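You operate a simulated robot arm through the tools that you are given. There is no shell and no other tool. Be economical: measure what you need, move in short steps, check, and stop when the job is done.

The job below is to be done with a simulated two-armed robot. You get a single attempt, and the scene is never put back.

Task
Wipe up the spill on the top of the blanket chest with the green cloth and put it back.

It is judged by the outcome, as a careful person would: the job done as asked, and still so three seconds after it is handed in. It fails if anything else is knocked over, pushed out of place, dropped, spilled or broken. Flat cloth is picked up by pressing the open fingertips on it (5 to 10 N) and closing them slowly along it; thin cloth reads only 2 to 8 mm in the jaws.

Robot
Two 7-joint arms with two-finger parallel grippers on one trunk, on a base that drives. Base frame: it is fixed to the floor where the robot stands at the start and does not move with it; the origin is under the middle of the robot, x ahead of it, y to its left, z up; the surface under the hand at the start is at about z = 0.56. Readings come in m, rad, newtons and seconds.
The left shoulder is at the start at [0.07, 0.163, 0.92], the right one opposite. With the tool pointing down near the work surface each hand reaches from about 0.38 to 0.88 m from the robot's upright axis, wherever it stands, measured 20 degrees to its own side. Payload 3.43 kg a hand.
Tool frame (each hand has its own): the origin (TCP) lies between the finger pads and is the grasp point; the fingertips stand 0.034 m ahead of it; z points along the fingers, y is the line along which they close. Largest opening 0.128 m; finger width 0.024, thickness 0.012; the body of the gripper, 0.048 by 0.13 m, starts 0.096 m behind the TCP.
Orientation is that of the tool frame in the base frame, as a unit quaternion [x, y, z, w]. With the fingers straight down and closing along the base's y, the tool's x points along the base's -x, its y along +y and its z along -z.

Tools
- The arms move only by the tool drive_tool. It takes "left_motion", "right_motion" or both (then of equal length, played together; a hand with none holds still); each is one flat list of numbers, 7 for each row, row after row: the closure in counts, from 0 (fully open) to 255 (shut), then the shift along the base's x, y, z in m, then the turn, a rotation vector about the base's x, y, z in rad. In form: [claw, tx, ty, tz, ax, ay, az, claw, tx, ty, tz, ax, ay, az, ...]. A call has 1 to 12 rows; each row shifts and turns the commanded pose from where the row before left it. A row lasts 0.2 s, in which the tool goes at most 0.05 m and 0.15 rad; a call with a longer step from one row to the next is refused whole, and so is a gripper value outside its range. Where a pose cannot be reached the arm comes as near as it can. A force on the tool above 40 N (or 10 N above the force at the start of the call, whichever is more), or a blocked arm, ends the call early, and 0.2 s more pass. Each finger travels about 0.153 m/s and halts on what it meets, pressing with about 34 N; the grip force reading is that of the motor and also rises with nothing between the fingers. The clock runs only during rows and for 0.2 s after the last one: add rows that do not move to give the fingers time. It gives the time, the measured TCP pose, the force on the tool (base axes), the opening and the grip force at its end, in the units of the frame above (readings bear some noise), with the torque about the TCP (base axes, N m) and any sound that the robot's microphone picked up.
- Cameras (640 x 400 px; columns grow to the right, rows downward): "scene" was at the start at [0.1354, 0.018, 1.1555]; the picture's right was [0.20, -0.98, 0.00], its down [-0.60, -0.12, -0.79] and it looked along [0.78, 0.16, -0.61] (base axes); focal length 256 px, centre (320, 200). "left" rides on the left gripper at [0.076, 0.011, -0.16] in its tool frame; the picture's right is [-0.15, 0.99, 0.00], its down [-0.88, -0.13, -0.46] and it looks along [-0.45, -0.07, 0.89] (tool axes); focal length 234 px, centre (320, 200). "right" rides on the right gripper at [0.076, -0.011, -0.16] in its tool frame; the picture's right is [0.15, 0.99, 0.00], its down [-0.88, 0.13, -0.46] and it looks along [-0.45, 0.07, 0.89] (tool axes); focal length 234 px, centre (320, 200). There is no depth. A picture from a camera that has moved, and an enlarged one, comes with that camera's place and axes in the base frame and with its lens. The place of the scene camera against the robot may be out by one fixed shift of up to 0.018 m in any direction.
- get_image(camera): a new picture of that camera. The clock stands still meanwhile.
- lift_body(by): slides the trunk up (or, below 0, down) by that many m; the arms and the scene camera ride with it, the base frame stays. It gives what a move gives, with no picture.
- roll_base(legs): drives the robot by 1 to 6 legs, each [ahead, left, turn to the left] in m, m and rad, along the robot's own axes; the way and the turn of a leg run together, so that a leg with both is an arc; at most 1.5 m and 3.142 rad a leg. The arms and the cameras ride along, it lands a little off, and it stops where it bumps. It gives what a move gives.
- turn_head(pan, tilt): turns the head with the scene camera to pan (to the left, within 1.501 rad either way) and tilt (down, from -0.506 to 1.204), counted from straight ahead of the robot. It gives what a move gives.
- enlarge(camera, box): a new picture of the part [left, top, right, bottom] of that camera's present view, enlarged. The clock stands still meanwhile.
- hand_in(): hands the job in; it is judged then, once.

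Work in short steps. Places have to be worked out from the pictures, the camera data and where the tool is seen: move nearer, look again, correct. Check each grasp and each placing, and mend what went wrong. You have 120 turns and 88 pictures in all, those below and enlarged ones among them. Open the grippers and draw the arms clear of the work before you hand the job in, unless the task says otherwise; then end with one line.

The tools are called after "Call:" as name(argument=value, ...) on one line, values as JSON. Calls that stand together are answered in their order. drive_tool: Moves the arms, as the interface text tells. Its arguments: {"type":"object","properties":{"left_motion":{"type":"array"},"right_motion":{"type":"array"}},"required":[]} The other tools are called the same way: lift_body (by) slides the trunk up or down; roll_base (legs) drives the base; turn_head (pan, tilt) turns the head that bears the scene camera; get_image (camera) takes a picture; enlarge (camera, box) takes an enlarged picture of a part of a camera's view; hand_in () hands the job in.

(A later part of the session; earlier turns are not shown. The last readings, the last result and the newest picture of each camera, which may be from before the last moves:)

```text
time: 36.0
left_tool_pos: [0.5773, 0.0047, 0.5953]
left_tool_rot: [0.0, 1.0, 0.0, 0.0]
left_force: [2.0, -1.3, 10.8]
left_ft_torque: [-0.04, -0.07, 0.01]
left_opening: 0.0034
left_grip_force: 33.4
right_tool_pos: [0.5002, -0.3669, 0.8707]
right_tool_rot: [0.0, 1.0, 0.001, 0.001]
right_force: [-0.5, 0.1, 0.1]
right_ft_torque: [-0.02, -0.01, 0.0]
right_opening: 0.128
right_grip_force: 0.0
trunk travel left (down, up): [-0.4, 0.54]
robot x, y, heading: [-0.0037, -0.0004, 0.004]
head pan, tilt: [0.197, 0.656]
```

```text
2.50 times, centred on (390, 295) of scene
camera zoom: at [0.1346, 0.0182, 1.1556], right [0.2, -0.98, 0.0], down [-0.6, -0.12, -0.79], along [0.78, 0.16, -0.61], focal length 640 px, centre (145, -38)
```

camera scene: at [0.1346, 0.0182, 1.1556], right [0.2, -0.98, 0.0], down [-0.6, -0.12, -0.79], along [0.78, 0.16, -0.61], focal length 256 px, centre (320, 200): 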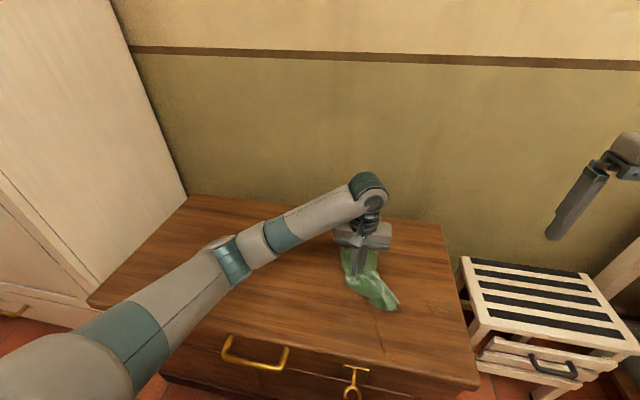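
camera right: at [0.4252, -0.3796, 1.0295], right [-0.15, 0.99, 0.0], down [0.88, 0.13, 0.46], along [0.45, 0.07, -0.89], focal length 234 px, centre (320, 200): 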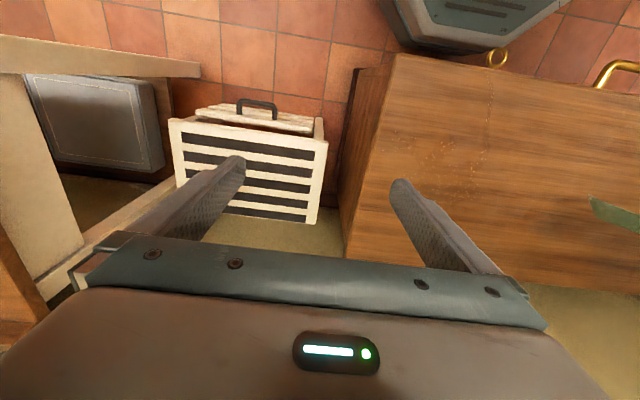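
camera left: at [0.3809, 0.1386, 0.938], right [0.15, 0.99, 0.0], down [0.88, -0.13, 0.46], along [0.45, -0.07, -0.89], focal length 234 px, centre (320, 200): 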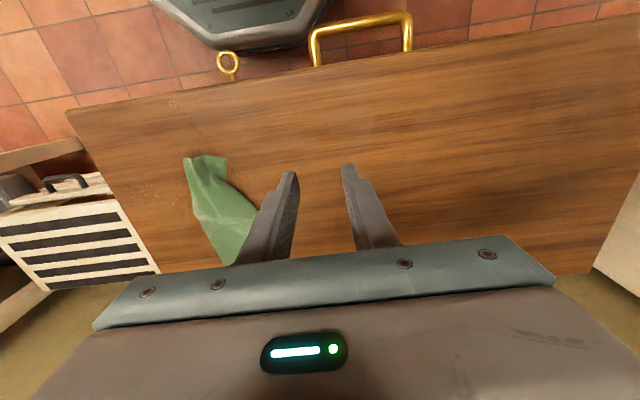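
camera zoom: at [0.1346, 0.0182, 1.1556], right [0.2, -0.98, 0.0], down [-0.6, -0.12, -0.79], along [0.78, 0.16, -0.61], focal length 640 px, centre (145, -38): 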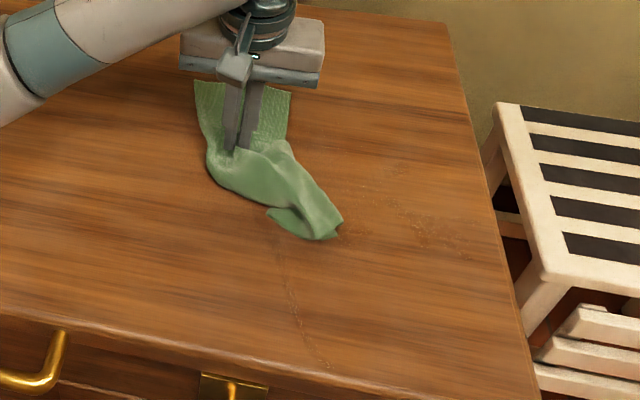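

The main film is gone; what is left is a faint trail toward the front, (0.48, −0.04) to (0.385, −0.09), and one toward the right, (0.55, −0.15) to (0.505, −0.22). I wipe along the front trail next.

Call:
drive_tool(left_motion=[255, -0.023, -0.0105, 0, 0, 0, 0, 255, -0.023, -0.0105, 0, 0, 0, 0, 255, -0.023, -0.0105, 0, 0, 0, 0, 255, -0.023, -0.0105, 0, 0, 0, 0, 255, -0.022, -0.0125, 0, 0, 0, 0, 255, -0.022, -0.0125, 0, 0, 0, 0, 255, -0.022, -0.0125, 0, 0, 0, 0, 255, -0.022, -0.0125, 0, 0, 0, 0, 255, 0.024, -0.0055, 0, 0, 0, 0, 255, 0.024, -0.0055, 0, 0, 0, 0, 255, 0.024, -0.0055, 0, 0, 0, 0, 255, 0.024, -0.0055, 0, 0, 0, 0])

Call:
get_image(camera="scene")

```text
time: 38.6
left_tool_pos: [0.4925, -0.1105, 0.5952]
left_tool_rot: [0.0, 1.0, 0.0, 0.001]
left_force: [-4.0, 0.7, 13.1]
left_ft_torque: [0.05, 0.14, 0.01]
left_opening: 0.0033
left_grip_force: 34.7
right_tool_pos: [0.5002, -0.3672, 0.871]
right_tool_rot: [0.0, 1.0, 0.0, 0.001]
right_force: [-0.3, -0.2, 0.1]
right_ft_torque: [0.02, -0.02, -0.01]
right_opening: 0.1281
right_grip_force: 0.0
trunk travel left (down, up): [-0.4, 0.54]
robot x, y, heading: [-0.0027, -0.0039, 0.001]
head pan, tilt: [0.197, 0.656]
```

```text
54 pictures are left
camera scene: at [0.134, 0.0181, 1.1557], right [0.2, -0.98, 0.0], down [-0.6, -0.12, -0.79], along [0.78, 0.16, -0.61], focal length 256 px, centre (320, 200)
```

scene: 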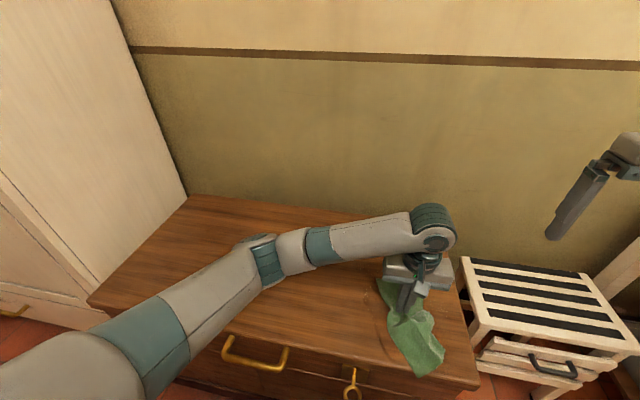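

Now the trail on the right side.

Call:
drive_tool(left_motion=[255, 0.003, -0.0275, 0, 0, 0, 0, 255, 0.003, -0.0275, 0, 0, 0, 0, 255, 0.003, -0.0275, 0, 0, 0, 0, 255, 0.003, -0.0275, 0, 0, 0, 0, 255, 0.024, 0.03, 0, 0, 0, 0, 255, 0.024, 0.03, 0, 0, 0, 0, 255, 0, -0.03, 0, 0, 0, 0, 255, 0, -0.03, 0, 0, 0, 0, 255, 0.02, 0.03, 0, 0, 0, 0, 255, 0.01, 0.035, 0, 0, 0, 0, 255, 0, 0.035, 0, 0, 0, 0, 255, 0, 0.035, 0, 0, 0, 0])

Call:
enlarge(camera="scene", box=[280, 215, 500, 375])

```text
time: 41.2
left_tool_pos: [0.5841, -0.0844, 0.5959]
left_tool_rot: [0.001, 1.0, 0.001, 0.001]
left_force: [2.8, -2.0, 9.4]
left_ft_torque: [-0.04, -0.08, -0.02]
left_opening: 0.0035
left_grip_force: 33.8
right_tool_pos: [0.5001, -0.3677, 0.8704]
right_tool_rot: [0.001, 1.0, -0.001, 0.001]
right_force: [0.3, -0.2, -1.1]
right_ft_torque: [-0.03, 0.01, 0.01]
right_opening: 0.1283
right_grip_force: 0.0
trunk travel left (down, up): [-0.4, 0.54]
robot x, y, heading: [0.0015, -0.0001, 0.002]
head pan, tilt: [0.197, 0.656]
```

```text
2.50 times, centred on (390, 295) of scene
camera zoom: at [0.1348, 0.0183, 1.1556], right [0.2, -0.98, 0.0], down [-0.6, -0.12, -0.79], along [0.78, 0.15, -0.61], focal length 640 px, centre (145, -38)
```

zoom: 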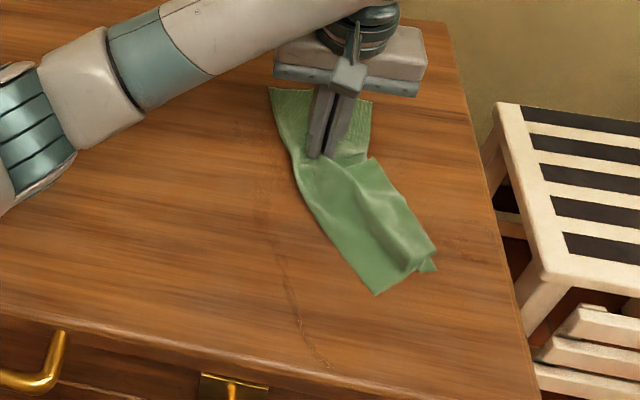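

The front trail is still there at (0.47, −0.04) to (0.38, −0.09). I scrub crosswise over it.

Call:
drive_tool(left_motion=[255, -0.025, 0.015, 0, 0, 0, 0, 255, -0.025, 0.015, 0, 0, 0, 0, 255, -0.025, 0.015, 0, 0, 0, 0, 255, -0.025, 0.015, 0, 0, 0, 0, 255, -0.024, 0.015, 0, 0, 0, 0, 255, 0, -0.03, 0, 0, 0, 0, 255, 0, -0.03, 0, 0, 0, 0, 255, 0, -0.03, 0, 0, 0, 0, 255, 0, -0.03, 0, 0, 0, 0, 255, -0.03, 0, 0, 0, 0, 0, 255, 0, 0.03, 0, 0, 0, 0, 255, 0, 0.03, 0, 0, 0, 0])

Call:
drive_tool(left_motion=[255, 0, 0.03, 0, 0, 0, 0, 255, 0, 0.02, 0, 0, 0, 0, 255, -0.03, 0, 0, 0, 0, 0, 255, 0, -0.03, 0, 0, 0, 0, 255, 0, -0.03, 0, 0, 0, 0, 255, 0, -0.03, 0, 0, 0, 0, 255, 0.02, 0, 0, 0, 0, 0, 255, 0, 0.03, 0, 0, 0, 0, 255, 0, 0.03, 0, 0, 0, 0, 255, 0.035, 0.01, 0, 0, 0, 0, 255, 0.035, 0.02, 0, 0, 0, 0, 255, 0.035, 0.03, 0, 0, 0, 0])

Call:
get_image(camera="scene")

Call:
enlarge(camera="scene", box=[280, 215, 500, 375])

```text
time: 43.8
left_tool_pos: [0.4281, -0.072, 0.5953]
left_tool_rot: [0.001, 1.0, 0.0, 0.001]
left_force: [1.8, -6.9, 26.1]
left_ft_torque: [-0.15, -0.08, 0.0]
left_opening: 0.0035
left_grip_force: 33.8
right_tool_pos: [0.5004, -0.3691, 0.8698]
right_tool_rot: [0.001, 1.0, 0.0, 0.001]
right_force: [0.3, 0.3, -0.5]
right_ft_torque: [0.0, 0.0, -0.01]
right_opening: 0.128
right_grip_force: 0.1
trunk travel left (down, up): [-0.4, 0.54]
robot x, y, heading: [-0.0003, -0.0, -0.001]
head pan, tilt: [0.197, 0.656]
```

```text
time: 46.4
left_tool_pos: [0.5233, 0.0098, 0.5964]
left_tool_rot: [0.0, 1.0, 0.0, 0.001]
left_force: [-3.9, -3.7, 21.1]
left_ft_torque: [-0.07, 0.17, 0.04]
left_opening: 0.0034
left_grip_force: 34.0
right_tool_pos: [0.4999, -0.3678, 0.8714]
right_tool_rot: [0.0, 1.0, -0.001, 0.001]
right_force: [0.1, 0.6, 0.3]
right_ft_torque: [-0.02, 0.02, 0.03]
right_opening: 0.1279
right_grip_force: 0.0
trunk travel left (down, up): [-0.4, 0.54]
robot x, y, heading: [-0.0018, -0.0011, -0.003]
head pan, tilt: [0.197, 0.656]
```

```text
52 pictures are left
camera scene: at [0.1333, 0.018, 1.1558], right [0.2, -0.98, 0.0], down [-0.6, -0.12, -0.79], along [0.78, 0.16, -0.61], focal length 256 px, centre (320, 200)
```

scene: 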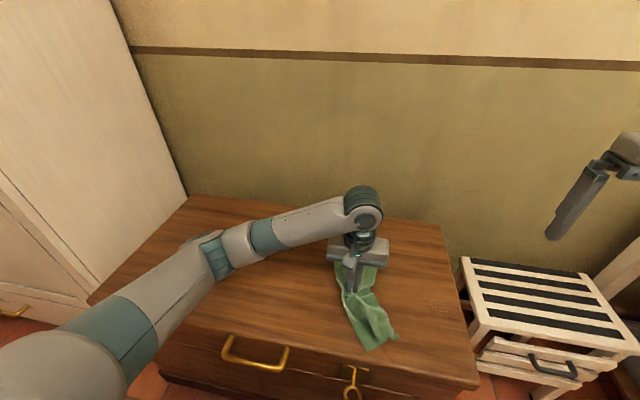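

```text
2.50 times, centred on (390, 295) of scene
camera zoom: at [0.1333, 0.018, 1.1558], right [0.2, -0.98, 0.0], down [-0.6, -0.12, -0.79], along [0.78, 0.16, -0.61], focal length 640 px, centre (145, -38)
```

zoom: 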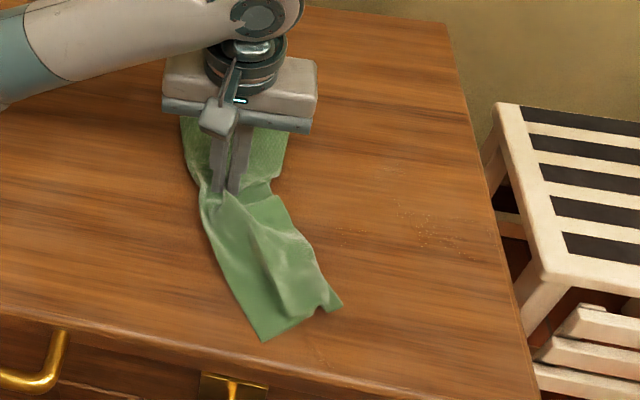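

Most is clean; faint marks remain on the right. I lift straight up and move left to inspect everything.

Call:
drive_tool(left_motion=[255, 0, 0, 0.04, 0, 0, 0, 255, 0, 0, 0.045, 0, 0, 0, 255, 0, 0, 0.045, 0, 0, 0, 255, 0, 0, 0.045, 0, 0, 0, 255, 0, 0.02, 0.03, 0, 0, 0, 255, 0, 0.04, 0.02, 0, 0, 0, 255, 0, 0.045, 0, 0, 0, 0, 255, 0, 0.045, 0, 0, 0, 0, 255, 0, 0.045, 0, 0, 0, 0, 255, 0, 0.04, 0, 0, 0, 0, 255, 0, 0, 0, 0, 0, 0])

Call:
get_image(camera="scene")

Call:
enlarge(camera="scene", box=[280, 215, 500, 375])

```text
time: 48.8
left_tool_pos: [0.5243, 0.2451, 0.8189]
left_tool_rot: [-0.001, 1.0, 0.001, 0.0]
left_force: [0.4, 0.1, 0.2]
left_ft_torque: [0.02, 0.0, -0.02]
left_opening: 0.0033
left_grip_force: 33.9
right_tool_pos: [0.5016, -0.3683, 0.8697]
right_tool_rot: [0.0, 1.0, 0.0, 0.0]
right_force: [-0.3, -0.1, 0.1]
right_ft_torque: [0.02, 0.01, 0.01]
right_opening: 0.1281
right_grip_force: 0.1
trunk travel left (down, up): [-0.4, 0.54]
robot x, y, heading: [-0.0027, 0.0004, -0.002]
head pan, tilt: [0.197, 0.656]
```

```text
50 pictures are left
camera scene: at [0.1356, 0.0174, 1.1555], right [0.2, -0.98, 0.0], down [-0.6, -0.12, -0.79], along [0.78, 0.16, -0.61], focal length 256 px, centre (320, 200)
```

scene: 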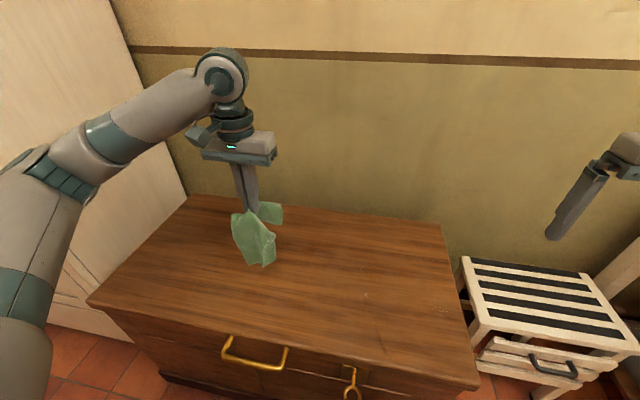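

```text
2.50 times, centred on (390, 295) of scene
camera zoom: at [0.1356, 0.0174, 1.1555], right [0.2, -0.98, 0.0], down [-0.6, -0.12, -0.79], along [0.78, 0.16, -0.61], focal length 640 px, centre (145, -38)
```

zoom: 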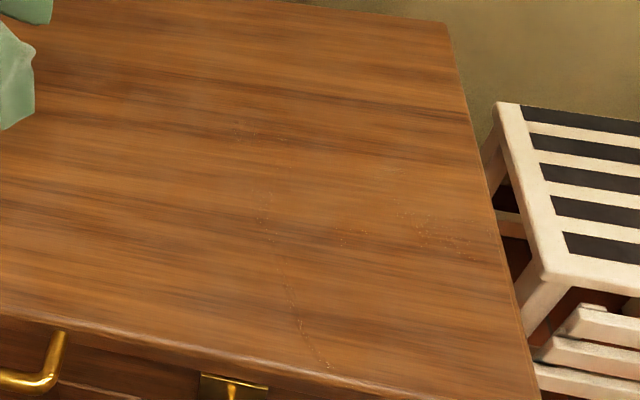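

Only faint specks remain. I zoom on the remaining areas to locate them.

Call:
enlarge(camera="scene", box=[340, 245, 480, 345])

Call:
enlarge(camera="scene", box=[340, 300, 440, 370])

Call:
enlarge(camera="scene", box=[330, 220, 430, 300])

```text
4.00 times, centred on (410, 295) of scene
camera zoom: at [0.1356, 0.0174, 1.1555], right [0.2, -0.98, 0.0], down [-0.6, -0.12, -0.79], along [0.78, 0.16, -0.61], focal length 1024 px, centre (-40, -180)
```

zoom: 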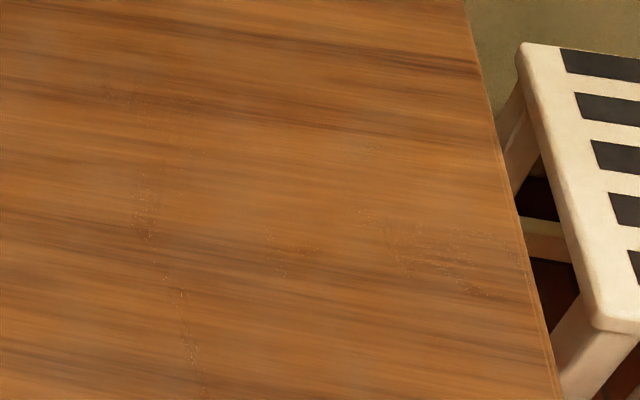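

```text
5.71 times, centred on (390, 335) of scene
camera zoom: at [0.1356, 0.0174, 1.1555], right [0.2, -0.98, 0.0], down [-0.6, -0.12, -0.79], along [0.78, 0.16, -0.61], focal length 1463 px, centre (-80, -571)
```

zoom: 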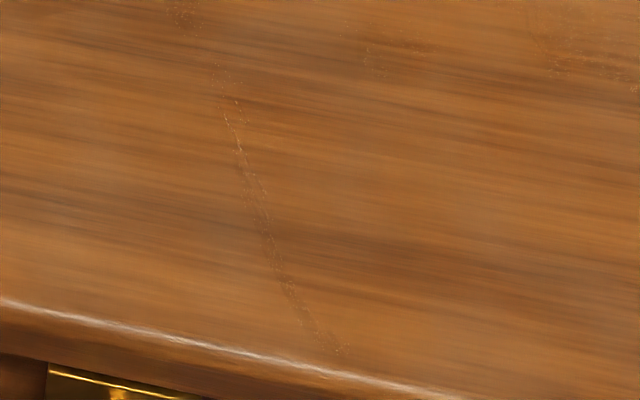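

```text
5.00 times, centred on (380, 260) of scene
camera zoom: at [0.1356, 0.0174, 1.1555], right [0.2, -0.98, 0.0], down [-0.6, -0.12, -0.79], along [0.78, 0.16, -0.61], focal length 1280 px, centre (20, -100)
```

zoom: 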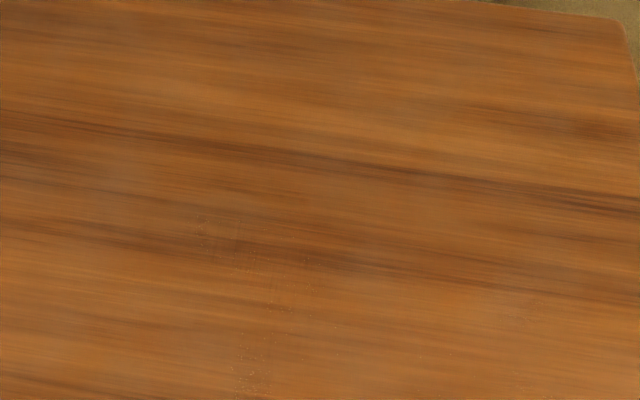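

The residue is thin: a front trail at x 0.38–0.47, y −0.04 to −0.09; right specks near (0.52, −0.19); and a few at (0.54, −0.02). I go back over the front trail with denser strokes.

Call:
drive_tool(left_motion=[255, -0.008, -0.041, 0, 0, 0, 0, 255, -0.008, -0.041, 0, 0, 0, 0, 255, -0.008, -0.041, 0, 0, 0, 0, 255, -0.008, -0.041, 0, 0, 0, 0, 255, -0.008, -0.041, 0, 0, 0, 0, 255, -0.008, -0.041, 0, 0, 0, 0, 255, -0.006, -0.04, 0, 0, 0, 0, 255, 0, 0, -0.04, 0, 0, 0, 255, 0, 0, -0.045, 0, 0, 0, 255, 0, 0, -0.045, 0, 0, 0, 255, 0, 0, -0.045, 0, 0, 0, 255, 0, 0, -0.035, 0, 0, 0])

Call:
drive_tool(left_motion=[255, 0, 0, -0.009, 0, 0, 0, 255, 0, 0, -0.0045, 0, 0, 0, 255, 0, 0, 0, 0, 0, 0])

Call:
get_image(camera="scene")

```text
time: 51.4
left_tool_pos: [0.4691, -0.0417, 0.6089]
left_tool_rot: [0.0, 1.0, 0.001, 0.0]
left_force: [-0.7, -0.2, 0.1]
left_ft_torque: [0.01, 0.0, 0.02]
left_opening: 0.0036
left_grip_force: 33.9
right_tool_pos: [0.5012, -0.3675, 0.8709]
right_tool_rot: [-0.001, 1.0, 0.0, 0.0]
right_force: [-1.6, -0.1, -0.5]
right_ft_torque: [-0.01, 0.01, 0.0]
right_opening: 0.1278
right_grip_force: 0.1
trunk travel left (down, up): [-0.4, 0.54]
robot x, y, heading: [0.0006, 0.0039, 0.001]
head pan, tilt: [0.197, 0.656]
```

```text
time: 52.2
left_tool_pos: [0.4702, -0.0416, 0.5974]
left_tool_rot: [0.0, 1.0, -0.001, 0.001]
left_force: [0.2, 0.0, 15.9]
left_ft_torque: [-0.02, -0.11, 0.01]
left_opening: 0.0033
left_grip_force: 34.5
right_tool_pos: [0.5012, -0.3681, 0.871]
right_tool_rot: [-0.001, 1.0, 0.0, 0.001]
right_force: [-0.4, 0.7, 0.8]
right_ft_torque: [-0.01, 0.01, 0.0]
right_opening: 0.1279
right_grip_force: 0.0
trunk travel left (down, up): [-0.4, 0.54]
robot x, y, heading: [-0.0009, 0.0005, -0.003]
head pan, tilt: [0.197, 0.656]
```

```text
45 pictures are left
camera scene: at [0.1342, 0.018, 1.1559], right [0.2, -0.98, 0.0], down [-0.6, -0.12, -0.79], along [0.78, 0.16, -0.61], focal length 256 px, centre (320, 200)
```

scene: 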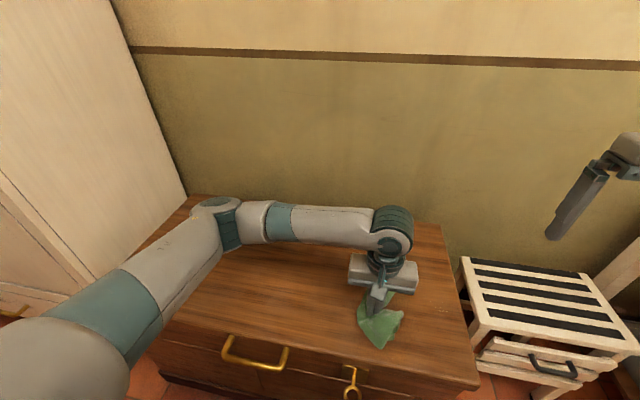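

Good contact at 16 N. I zigzag densely toward the front edge.

Call:
drive_tool(left_motion=[255, -0.005, 0.015, 0, 0, 0, 0, 255, -0.006, -0.035, 0, 0, 0, 0, 255, -0.006, -0.035, 0, 0, 0, 0, 255, -0.006, 0.035, 0, 0, 0, 0, 255, -0.006, 0.035, 0, 0, 0, 0, 255, -0.006, -0.035, 0, 0, 0, 0, 255, -0.006, -0.035, 0, 0, 0, 0, 255, -0.006, 0.035, 0, 0, 0, 0, 255, -0.006, 0.035, 0, 0, 0, 0, 255, -0.006, -0.035, 0, 0, 0, 0, 255, -0.006, -0.035, 0, 0, 0, 0, 255, -0.006, 0.035, 0, 0, 0, 0])

Call:
drive_tool(left_motion=[255, -0.005, 0.02, 0, 0, 0, 0, 255, 0, -0.035, 0, 0, 0, 0, 255, 0, -0.035, 0, 0, 0, 0, 255, 0.006, 0.035, 0, 0, 0, 0, 255, 0.02, 0.02, 0, 0, 0, 0, 255, 0.025, 0.01, 0, 0, 0, 0, 255, 0.03, 0.01, 0, 0, 0, 0, 255, 0.03, 0, 0, 0, 0, 0, 255, 0.02, 0.01, 0, 0, 0, 0, 255, 0.02, 0.02, 0, 0, 0, 0])

Call:
enlarge(camera="scene", box=[300, 230, 480, 370])

```text
time: 54.8
left_tool_pos: [0.3985, -0.062, 0.5968]
left_tool_rot: [0.001, 1.0, -0.001, 0.001]
left_force: [1.3, -6.4, 23.9]
left_ft_torque: [-0.3, -0.19, 0.0]
left_opening: 0.0032
left_grip_force: 33.8
right_tool_pos: [0.4991, -0.3657, 0.8709]
right_tool_rot: [0.001, 1.0, 0.0, 0.001]
right_force: [0.9, -0.5, -0.6]
right_ft_torque: [-0.02, 0.04, -0.01]
right_opening: 0.1279
right_grip_force: 0.0
trunk travel left (down, up): [-0.4, 0.54]
robot x, y, heading: [0.0006, 0.0015, -0.007]
head pan, tilt: [0.197, 0.656]
```

```text
time: 57.0
left_tool_pos: [0.5456, -0.0076, 0.5982]
left_tool_rot: [0.002, 1.0, 0.0, 0.001]
left_force: [-2.3, -2.4, 17.0]
left_ft_torque: [-0.14, -0.01, -0.05]
left_opening: 0.0032
left_grip_force: 33.9
right_tool_pos: [0.4996, -0.3684, 0.8689]
right_tool_rot: [0.0, 1.0, 0.0, 0.001]
right_force: [-0.6, 0.3, 0.5]
right_ft_torque: [-0.02, -0.02, 0.0]
right_opening: 0.128
right_grip_force: 0.1
trunk travel left (down, up): [-0.4, 0.54]
robot x, y, heading: [0.0037, 0.0008, -0.001]
head pan, tilt: [0.197, 0.656]
```

```text
2.86 times, centred on (390, 300) of scene
camera zoom: at [0.1338, 0.0179, 1.1557], right [0.2, -0.98, 0.0], down [-0.6, -0.12, -0.79], along [0.78, 0.16, -0.61], focal length 732 px, centre (120, -86)
```

zoom: 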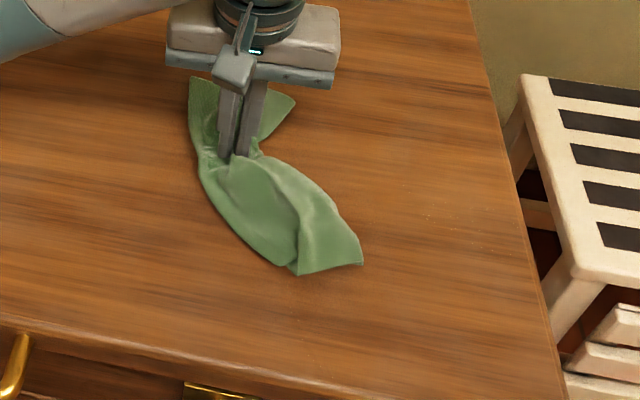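

The front trail is gone. Next I go over the left specks and then across to the right specks, staying within y > −0.22 because the chest's edge is near −0.24.

Call:
drive_tool(left_motion=[255, 0.012, -0.035, 0, 0, 0, 0, 255, 0.012, 0.035, 0, 0, 0, 0, 255, 0.012, 0.025, 0, 0, 0, 0, 255, 0.012, -0.03, 0, 0, 0, 0, 255, 0.012, 0.03, 0, 0, 0, 0, 255, -0.01, -0.035, 0, 0, 0, 0, 255, -0.01, -0.035, 0, 0, 0, 0, 255, -0.01, -0.035, 0, 0, 0, 0, 255, -0.01, -0.035, 0, 0, 0, 0, 255, -0.008, -0.03, 0, 0, 0, 0, 255, -0.008, -0.03, 0, 0, 0, 0, 255, -0.008, -0.025, 0, 0, 0, 0])

Call:
drive_tool(left_motion=[255, -0.01, 0.03, 0, 0, 0, 0, 255, -0.01, 0.03, 0, 0, 0, 0, 255, -0.01, 0.03, 0, 0, 0, 0, 255, -0.005, -0.03, 0, 0, 0, 0, 255, -0.005, -0.03, 0, 0, 0, 0, 255, 0.01, -0.025, 0, 0, 0, 0, 255, 0.012, 0.02, 0, 0, 0, 0, 255, 0.012, -0.02, 0, 0, 0, 0, 255, 0.012, 0.03, 0, 0, 0, 0, 255, 0.012, 0.03, 0, 0, 0, 0, 255, 0.012, -0.03, 0, 0, 0, 0, 255, 0.012, 0.03, 0, 0, 0, 0])

Call:
drive_tool(left_motion=[255, 0, 0.03, 0, 0, 0, 0, 255, 0, 0.03, 0, 0, 0, 0, 255, 0, 0, 0.04, 0, 0, 0, 255, 0, 0, 0.045, 0, 0, 0, 255, 0, 0, 0.045, 0, 0, 0, 255, 0, 0, 0.045, 0, 0, 0, 255, 0, 0.03, 0.03, 0, 0, 0, 255, 0, 0.045, 0, 0, 0, 0, 255, 0, 0.045, 0, 0, 0, 0, 255, 0, 0.045, 0, 0, 0, 0, 255, 0, 0.045, 0, 0, 0, 0, 255, 0, 0.045, 0, 0, 0, 0])

Call:
get_image(camera="scene")

Call:
enlarge(camera="scene", box=[320, 230, 480, 340])

Call:
enlarge(camera="scene", box=[340, 290, 460, 370])

```text
time: 59.6
left_tool_pos: [0.5406, -0.2065, 0.5971]
left_tool_rot: [0.0, 1.0, -0.001, 0.001]
left_force: [-1.3, 2.5, 13.0]
left_ft_torque: [0.13, -0.04, 0.01]
left_opening: 0.0036
left_grip_force: 34.2
right_tool_pos: [0.4995, -0.3674, 0.8697]
right_tool_rot: [0.0, 1.0, 0.0, 0.001]
right_force: [-0.3, -0.1, 0.7]
right_ft_torque: [0.03, 0.01, 0.01]
right_opening: 0.1277
right_grip_force: 0.1
trunk travel left (down, up): [-0.4, 0.54]
robot x, y, heading: [0.0009, 0.0003, 0.001]
head pan, tilt: [0.197, 0.656]
```

```text
time: 62.2
left_tool_pos: [0.5824, -0.141, 0.5983]
left_tool_rot: [0.0, 1.0, -0.001, 0.0]
left_force: [-0.1, -2.2, 13.5]
left_ft_torque: [-0.15, -0.14, -0.02]
left_opening: 0.0033
left_grip_force: 34.0
right_tool_pos: [0.4999, -0.367, 0.8714]
right_tool_rot: [0.0, 1.0, -0.001, 0.001]
right_force: [0.2, 0.4, 1.1]
right_ft_torque: [-0.04, -0.01, 0.0]
right_opening: 0.1281
right_grip_force: 0.0
trunk travel left (down, up): [-0.4, 0.54]
robot x, y, heading: [-0.0012, 0.0003, -0.0]
head pan, tilt: [0.197, 0.656]
```

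```text
time: 64.8
left_tool_pos: [0.5825, 0.1757, 0.802]
left_tool_rot: [0.0, 1.0, 0.0, 0.0]
left_force: [-0.1, 0.5, 0.2]
left_ft_torque: [0.01, -0.04, 0.01]
left_opening: 0.0035
left_grip_force: 33.5
right_tool_pos: [0.5001, -0.3672, 0.87]
right_tool_rot: [0.0, 1.0, -0.001, 0.0]
right_force: [0.3, 0.8, 0.7]
right_ft_torque: [0.0, -0.02, 0.01]
right_opening: 0.1279
right_grip_force: 0.1
trunk travel left (down, up): [-0.4, 0.54]
robot x, y, heading: [-0.0003, 0.0018, 0.002]
head pan, tilt: [0.197, 0.656]
```

```text
43 pictures are left
camera scene: at [0.1351, 0.0189, 1.1555], right [0.2, -0.98, 0.0], down [-0.6, -0.12, -0.79], along [0.78, 0.15, -0.61], focal length 256 px, centre (320, 200)
```

scene: 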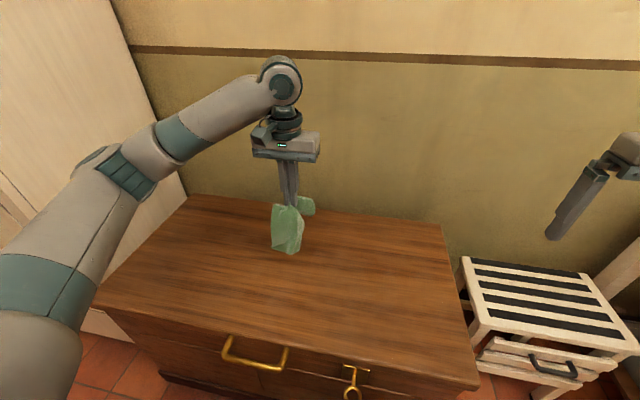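

```text
3.64 times, centred on (400, 285) of scene
camera zoom: at [0.1351, 0.0189, 1.1555], right [0.2, -0.98, 0.0], down [-0.6, -0.12, -0.79], along [0.78, 0.15, -0.61], focal length 931 px, centre (29, -109)
```

zoom: 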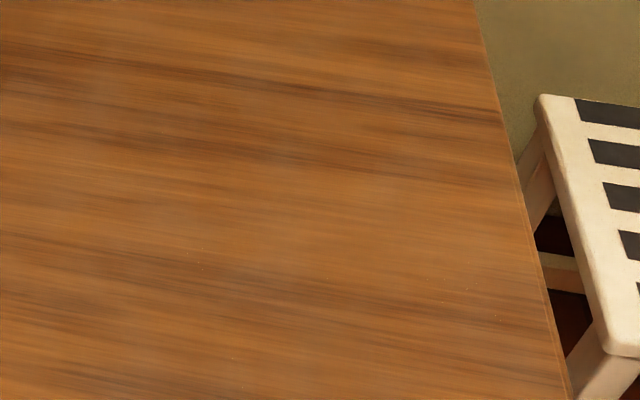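

```text
5.00 times, centred on (400, 330) of scene
camera zoom: at [0.1351, 0.0189, 1.1555], right [0.2, -0.98, 0.0], down [-0.6, -0.12, -0.79], along [0.78, 0.15, -0.61], focal length 1280 px, centre (-80, -450)
```

zoom: 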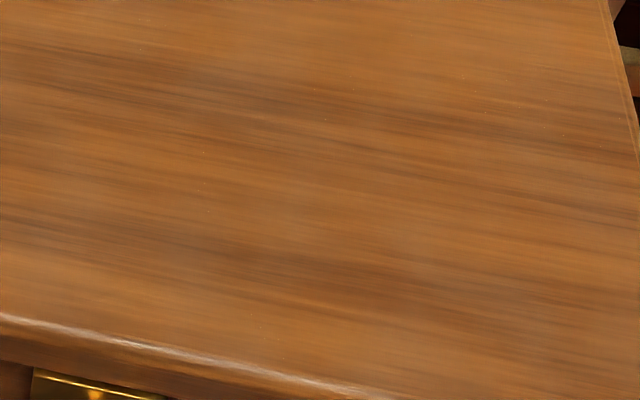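

The surface is clean now. To put the cloth back flat, I set it down near its place, then re-grip an edge and lay it out as before. First I lower it with a slight forward drag.

Call:
drive_tool(left_motion=[255, -0.01, 0.01, -0.03, 0, 0, 0, 255, 0, 0.01, -0.04, 0, 0, 0, 255, 0, 0.01, -0.04, 0, 0, 0, 255, 0.0, 0.01, -0.04, 0, 0, 0, 255, 0.02, 0.0, -0.03, 0, 0, 0, 255, 0.025, 0, -0.015, 0, 0, 0, 255, 0.025, 0, -0.006, 0, 0, 0, 255, 0.0, 0, 0, 0, 0, 0, 235, 0, 0, 0, 0, 0, 0, 215, 0, 0, 0, 0, 0, 0, 190, 0, 0, 0, 0, 0, 0, 170, 0, 0, 0.005, 0, 0, 0])

Call:
drive_tool(left_motion=[170, 0, 0, 0.03, 0, 0, 0, 170, 0, 0, 0.045, 0, 0, 0, 170, 0, 0, 0.045, 0, 0, 0, 170, -0.02, 0.03, 0.03, 0, 0, 0, 170, -0.03, 0.035, 0, 0, 0, 0, 170, -0.03, 0.035, 0, 0, 0, 0, 170, -0.03, 0.03, 0, 0, 0, 0])

Call:
get_image(camera="scene")

Call:
get_image(camera="left")

```text
time: 67.4
left_tool_pos: [0.6425, 0.2128, 0.6048]
left_tool_rot: [0.0, 1.0, 0.0, 0.0]
left_force: [-0.2, -0.3, -0.2]
left_ft_torque: [0.03, 0.01, -0.02]
left_opening: 0.0428
left_grip_force: 0.1
right_tool_pos: [0.5005, -0.3676, 0.8695]
right_tool_rot: [-0.001, 1.0, 0.0, 0.0]
right_force: [-0.2, 0.0, 0.3]
right_ft_torque: [-0.02, -0.01, 0.01]
right_opening: 0.1281
right_grip_force: 0.1
trunk travel left (down, up): [-0.4, 0.54]
robot x, y, heading: [0.0003, -0.0043, -0.001]
head pan, tilt: [0.197, 0.656]
```

```text
time: 69.0
left_tool_pos: [0.5316, 0.3428, 0.7565]
left_tool_rot: [0.001, 1.0, 0.0, 0.0]
left_force: [0.8, -0.7, -0.3]
left_ft_torque: [-0.02, -0.01, 0.01]
left_opening: 0.0426
left_grip_force: 0.0
right_tool_pos: [0.5002, -0.3666, 0.8697]
right_tool_rot: [0.0, 1.0, 0.0, 0.0]
right_force: [0.1, 0.5, -0.2]
right_ft_torque: [0.0, 0.01, -0.01]
right_opening: 0.128
right_grip_force: 0.0
trunk travel left (down, up): [-0.4, 0.54]
robot x, y, heading: [-0.0011, -0.0008, -0.002]
head pan, tilt: [0.197, 0.656]
```

```text
40 pictures are left
camera scene: at [0.1347, 0.0186, 1.1556], right [0.2, -0.98, 0.0], down [-0.6, -0.12, -0.79], along [0.78, 0.15, -0.61], focal length 256 px, centre (320, 200)
```

scene: 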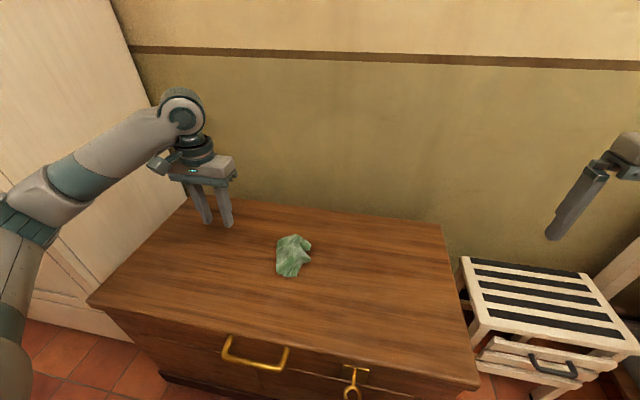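

```text
39 pictures are left
camera left: at [0.4562, 0.3533, 0.9173], right [0.15, 0.99, 0.0], down [0.88, -0.13, 0.46], along [0.45, -0.07, -0.89], focal length 234 px, centre (320, 200)
```

left: 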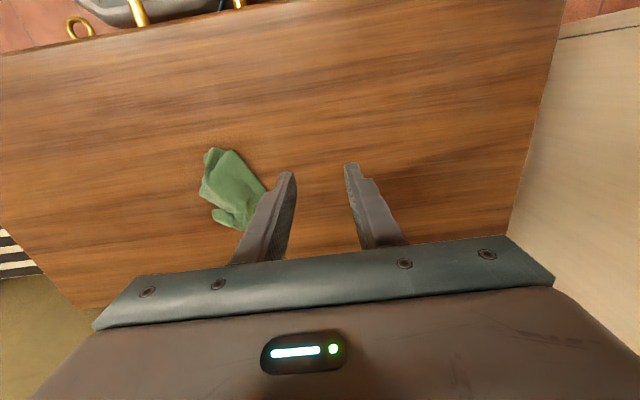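

Call:
enlarge(camera="scene", box=[250, 215, 340, 295])

Call:
enlarge(camera="left", box=[170, 120, 300, 260])

```text
5.00 times, centred on (295, 255) of scene
camera zoom: at [0.1347, 0.0186, 1.1556], right [0.2, -0.98, 0.0], down [-0.6, -0.12, -0.79], along [0.78, 0.15, -0.61], focal length 1280 px, centre (445, -75)
```

zoom: 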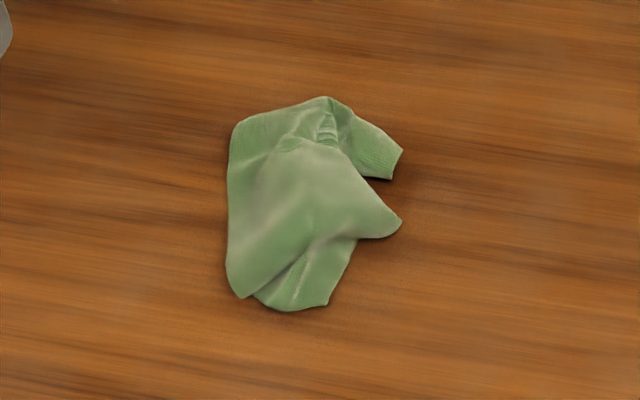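

```text
2.86 times, centred on (235, 190) of left
camera zoom: at [0.4562, 0.3533, 0.9173], right [0.15, 0.99, 0.0], down [0.88, -0.13, 0.46], along [0.45, -0.07, -0.89], focal length 669 px, centre (563, 229)
```

zoom: 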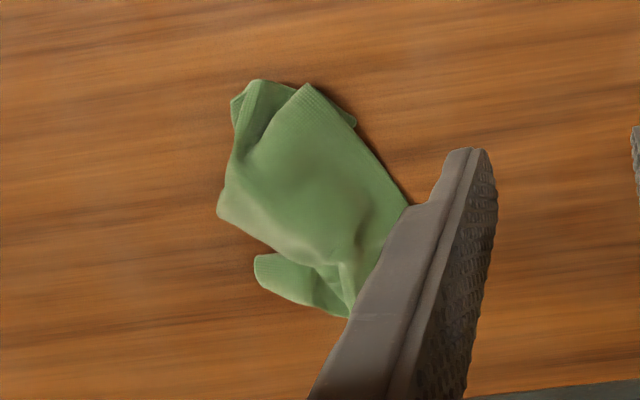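

The cloth landed folded: the top layer's free short edge runs from about (0.535, 0.21) to (0.60, 0.135). I'll pick it by the protruding corner near (0.60, 0.14) to unfold it, so I move above that corner.

Call:
drive_tool(left_motion=[190, 0.014, -0.039, 0, 0, 0, 0, 190, 0.014, -0.039, 0, 0, 0, 0, 190, 0.014, -0.039, 0, 0, 0, 0, 190, 0.014, -0.039, 0, 0, 0, 0, 190, 0.012, -0.037, 0, 0, 0, 0, 190, 0, 0, -0.04, 0, 0, 0, 190, 0, 0, -0.04, 0, 0, 0, 190, 0, 0, -0.03, 0, 0, 0, 190, 0, 0, 0, 0, 0, 0])

Call:
get_image(camera="left")

Call:
enlarge(camera="scene", box=[250, 195, 350, 295])

```text
time: 71.0
left_tool_pos: [0.6018, 0.1516, 0.6463]
left_tool_rot: [0.0, 1.0, 0.0, 0.0]
left_force: [0.4, -0.3, 0.1]
left_ft_torque: [0.02, -0.02, 0.0]
left_opening: 0.0325
left_grip_force: 0.1
right_tool_pos: [0.5005, -0.3674, 0.8694]
right_tool_rot: [-0.001, 1.0, 0.0, -0.001]
right_force: [0.4, 0.0, -0.1]
right_ft_torque: [-0.01, 0.03, -0.01]
right_opening: 0.1278
right_grip_force: 0.0
trunk travel left (down, up): [-0.4, 0.54]
robot x, y, heading: [0.0006, 0.0007, -0.001]
head pan, tilt: [0.197, 0.656]
```

```text
36 pictures are left
camera left: at [0.5259, 0.161, 0.8068], right [0.15, 0.99, 0.0], down [0.88, -0.13, 0.46], along [0.45, -0.07, -0.89], focal length 234 px, centre (320, 200)
```

left: 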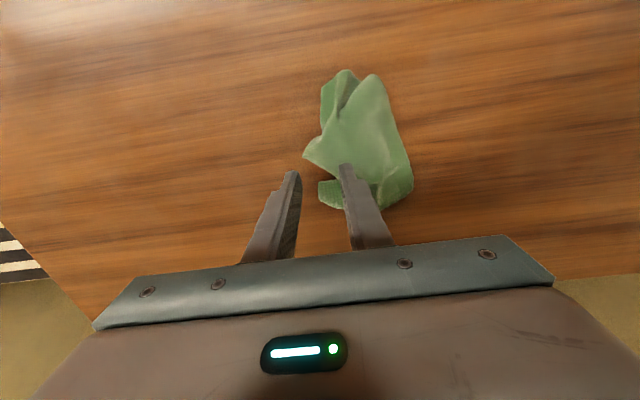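

```text
4.00 times, centred on (300, 245) of scene
camera zoom: at [0.1353, 0.0177, 1.1555], right [0.2, -0.98, 0.0], down [-0.6, -0.12, -0.79], along [0.78, 0.16, -0.61], focal length 1024 px, centre (400, 20)
```

zoom: 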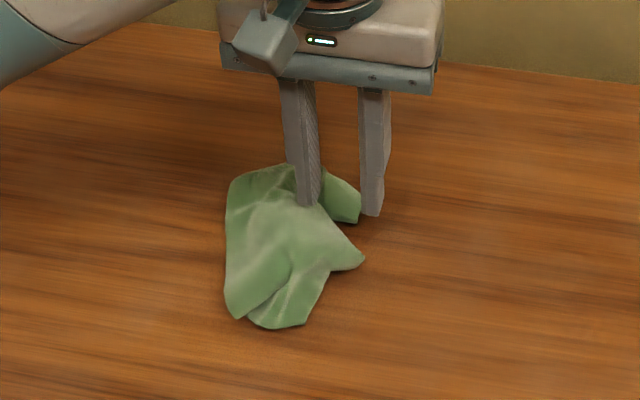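

The corner is at about (0.592, 0.132). I shift 6 mm back and lower to just above contact.

Call:
drive_tool(left_motion=[190, -0.006, 0, -0.02, 0, 0, 0, 190, 0, 0, -0.02, 0, 0, 0, 190, 0, 0, -0.0075, 0, 0, 0, 190, 0, 0, -0.003, 0, 0, 0, 190, 0, 0, 0, 0, 0, 0])

Call:
get_image(camera="left")

```text
time: 72.2
left_tool_pos: [0.5953, 0.1504, 0.5986]
left_tool_rot: [0.0, 1.0, 0.0, 0.002]
left_force: [2.0, 1.6, 21.6]
left_ft_torque: [0.63, 0.03, -0.05]
left_opening: 0.0336
left_grip_force: 0.7
right_tool_pos: [0.4994, -0.3673, 0.87]
right_tool_rot: [0.0, 1.0, 0.0, 0.001]
right_force: [0.1, 0.4, -0.8]
right_ft_torque: [0.01, 0.01, 0.03]
right_opening: 0.1279
right_grip_force: 0.0
trunk travel left (down, up): [-0.4, 0.54]
robot x, y, heading: [0.0035, -0.0026, -0.001]
head pan, tilt: [0.197, 0.656]
```

```text
34 pictures are left
camera left: at [0.5189, 0.1602, 0.7586], right [0.15, 0.99, 0.0], down [0.88, -0.13, 0.46], along [0.45, -0.07, -0.89], focal length 234 px, centre (320, 200)
```

left: 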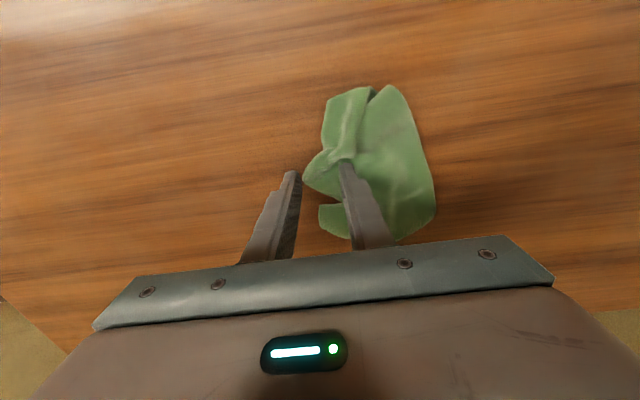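

The left finger presses on several layers at 22 N. I ease up to a light touch and close slowly to catch the corner.

Call:
drive_tool(left_motion=[190, 0, 0.004, 0.0025, 0, 0, 0, 190, 0, 0, 0, 0, 0, 0, 200, 0, 0, 0, 0, 0, 0, 210, 0, 0, 0, 0, 0, 0, 220, 0, 0, 0, 0, 0, 0, 230, 0, 0, 0, 0, 0, 0, 240, 0, 0, 0, 0, 0, 0, 255, 0, 0, 0, 0, 0, 0, 255, 0, 0, 0, 0, 0, 0])

Call:
get_image(camera="left")

```text
time: 74.2
left_tool_pos: [0.5941, 0.1555, 0.5981]
left_tool_rot: [0.0, 1.0, 0.0, -0.001]
left_force: [0.0, 3.4, 10.5]
left_ft_torque: [0.17, 0.05, 0.02]
left_opening: 0.0029
left_grip_force: 33.8
right_tool_pos: [0.5005, -0.3676, 0.8702]
right_tool_rot: [0.001, 1.0, 0.0, 0.001]
right_force: [0.0, 0.3, -1.3]
right_ft_torque: [0.01, 0.04, 0.01]
right_opening: 0.1278
right_grip_force: 0.1
trunk travel left (down, up): [-0.4, 0.54]
robot x, y, heading: [-0.0012, 0.001, -0.001]
head pan, tilt: [0.197, 0.656]
```

```text
33 pictures are left
camera left: at [0.5188, 0.1646, 0.7591], right [0.15, 0.99, 0.0], down [0.88, -0.13, 0.46], along [0.45, -0.07, -0.89], focal length 234 px, centre (320, 200)
```

left: 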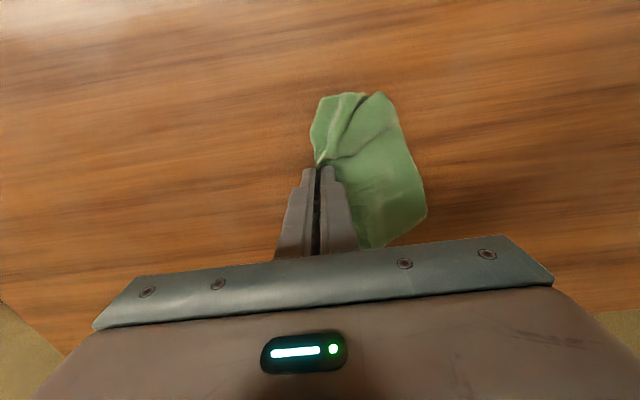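

Something is caught at 2.9 mm. I lift and see how it hangs.

Call:
drive_tool(left_motion=[255, 0, 0, 0.03, 0, 0, 0, 255, 0, 0, 0.045, 0, 0, 0, 255, 0, 0, 0.045, 0, 0, 0, 255, 0, 0, 0.045, 0, 0, 0, 255, 0, 0, 0.045, 0, 0, 0, 255, 0, 0, 0.045, 0, 0, 0, 255, 0, 0, 0.03, 0, 0, 0, 255, 0, 0, 0, 0, 0, 0, 255, 0, 0, 0, 0, 0, 0])

Call:
enlarge(camera="scene", box=[220, 80, 380, 280])

```text
time: 76.2
left_tool_pos: [0.5953, 0.1538, 0.8822]
left_tool_rot: [-0.001, 1.0, 0.001, 0.0]
left_force: [-0.1, 0.0, 0.2]
left_ft_torque: [0.02, -0.02, -0.01]
left_opening: 0.0029
left_grip_force: 34.0
right_tool_pos: [0.5001, -0.367, 0.8697]
right_tool_rot: [0.0, 1.0, 0.001, 0.0]
right_force: [0.1, -0.8, 0.4]
right_ft_torque: [0.0, 0.02, -0.01]
right_opening: 0.1281
right_grip_force: 0.0
trunk travel left (down, up): [-0.4, 0.54]
robot x, y, heading: [-0.0021, 0.0027, -0.004]
head pan, tilt: [0.197, 0.656]
```

```text
2.00 times, centred on (300, 180) of scene
camera zoom: at [0.1353, 0.0179, 1.1555], right [0.2, -0.98, 0.0], down [-0.6, -0.12, -0.79], along [0.78, 0.16, -0.61], focal length 512 px, centre (360, 240)
```

zoom: 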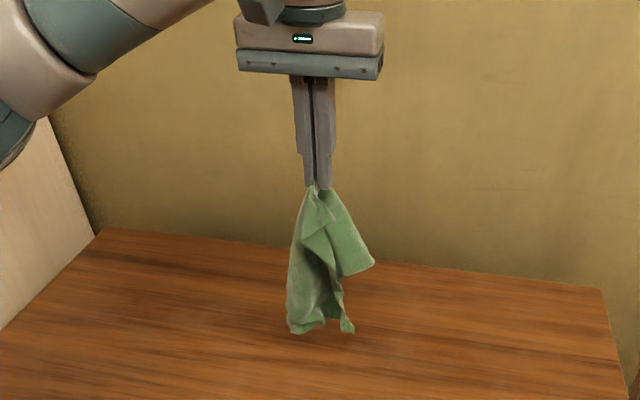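

It's held near one side and the long part hangs free. I lay it out by lowering while drawing back, at y≈0.20.

Call:
drive_tool(left_motion=[255, 0.03, 0.01, 0, 0, 0, 0, 255, 0.04, 0.02, 0, 0, 0, 0, 255, 0.04, 0.02, 0, 0, 0, 0, 255, 0.03, 0.01, 0, 0, 0, 0, 255, 0, 0, 0, 0, 0, 0, 255, 0, 0, 0, 0, 0, 0, 255, 0, 0, 0, 0, 0, 0, 255, 0, 0, 0, 0, 0, 0])

Call:
drive_tool(left_motion=[255, 0, 0, -0.03, 0, 0, 0, 255, 0, 0, -0.035, 0, 0, 0, 255, -0.01, 0, -0.03, 0, 0, 0, 255, -0.025, 0, -0.02, 0, 0, 0, 255, -0.03, 0, -0.025, 0, 0, 0, 255, -0.03, 0, -0.03, 0, 0, 0, 255, -0.03, 0, -0.035, 0, 0, 0, 255, -0.03, 0, -0.035, 0, 0, 0, 255, -0.025, 0, -0.028, 0, 0, 0, 255, -0.02, 0, -0.01, 0, 0, 0, 255, -0.015, 0, -0.003, 0, 0, 0, 240, 0, 0, 0, 0, 0, 0])

Call:
drive_tool(left_motion=[220, 0, 0, 0, 0, 0, 0, 200, 0, 0, 0, 0, 0, 0, 185, 0, 0, 0.005, 0, 0, 0, 185, 0, 0, 0.04, 0, 0, 0, 185, 0, 0, 0.045, 0, 0, 0, 185, -0.02, 0.03, 0.03, 0, 0, 0, 185, -0.02, 0.04, 0, 0, 0, 0, 185, 0, 0.04, 0, 0, 0, 0])

Call:
get_image(camera="scene")

Call:
enlarge(camera="scene", box=[230, 200, 350, 300])

```text
time: 78.0
left_tool_pos: [0.7351, 0.2153, 0.8824]
left_tool_rot: [0.0, 1.0, 0.0, 0.0]
left_force: [-0.5, -0.9, -0.7]
left_ft_torque: [0.01, 0.02, -0.02]
left_opening: 0.0031
left_grip_force: 33.9
right_tool_pos: [0.5013, -0.3675, 0.8692]
right_tool_rot: [-0.001, 1.0, 0.001, 0.0]
right_force: [0.0, 0.3, 0.1]
right_ft_torque: [-0.02, 0.02, -0.01]
right_opening: 0.1281
right_grip_force: 0.0
trunk travel left (down, up): [-0.4, 0.54]
robot x, y, heading: [-0.0002, -0.0016, 0.005]
head pan, tilt: [0.197, 0.656]
```

```text
time: 80.6
left_tool_pos: [0.5195, 0.2143, 0.6012]
left_tool_rot: [0.0, 1.0, 0.0, 0.0]
left_force: [-0.2, -0.3, 0.4]
left_ft_torque: [-0.02, 0.0, -0.02]
left_opening: 0.0078
left_grip_force: 0.1
right_tool_pos: [0.5004, -0.3667, 0.8701]
right_tool_rot: [0.0, 1.0, -0.001, 0.0]
right_force: [-0.6, 0.1, -0.4]
right_ft_torque: [0.02, 0.02, 0.0]
right_opening: 0.1279
right_grip_force: 0.0
trunk travel left (down, up): [-0.4, 0.54]
robot x, y, heading: [-0.0, 0.0008, 0.004]
head pan, tilt: [0.197, 0.656]
```

```text
time: 82.4
left_tool_pos: [0.4789, 0.3256, 0.722]
left_tool_rot: [0.0, 1.0, 0.0, 0.0]
left_force: [-0.2, 0.9, 0.2]
left_ft_torque: [-0.01, 0.0, 0.03]
left_opening: 0.0351
left_grip_force: 0.0
right_tool_pos: [0.4992, -0.3674, 0.8701]
right_tool_rot: [0.001, 1.0, -0.001, 0.0]
right_force: [0.1, 0.5, 0.3]
right_ft_torque: [-0.03, 0.01, 0.03]
right_opening: 0.1279
right_grip_force: 0.1
trunk travel left (down, up): [-0.4, 0.54]
robot x, y, heading: [0.0009, -0.0005, -0.003]
head pan, tilt: [0.197, 0.656]
```

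```text
31 pictures are left
camera scene: at [0.135, 0.0185, 1.1556], right [0.2, -0.98, 0.0], down [-0.6, -0.12, -0.79], along [0.78, 0.15, -0.61], focal length 256 px, centre (320, 200)
```

scene: 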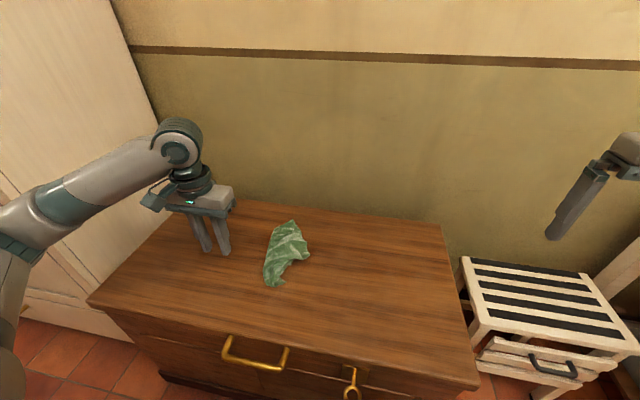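

```text
4.00 times, centred on (290, 250) of scene
camera zoom: at [0.135, 0.0185, 1.1556], right [0.2, -0.98, 0.0], down [-0.6, -0.12, -0.79], along [0.78, 0.15, -0.61], focal length 1024 px, centre (440, 0)
```

zoom: 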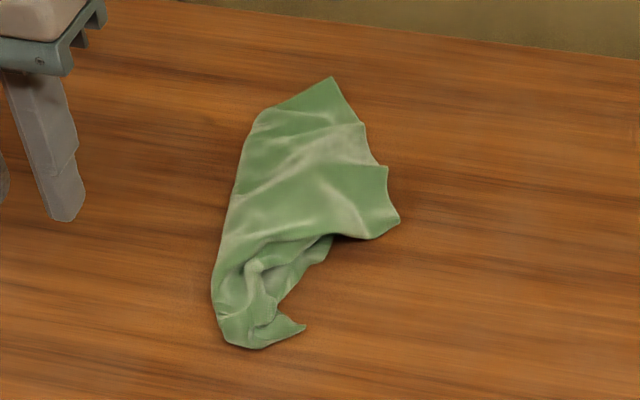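

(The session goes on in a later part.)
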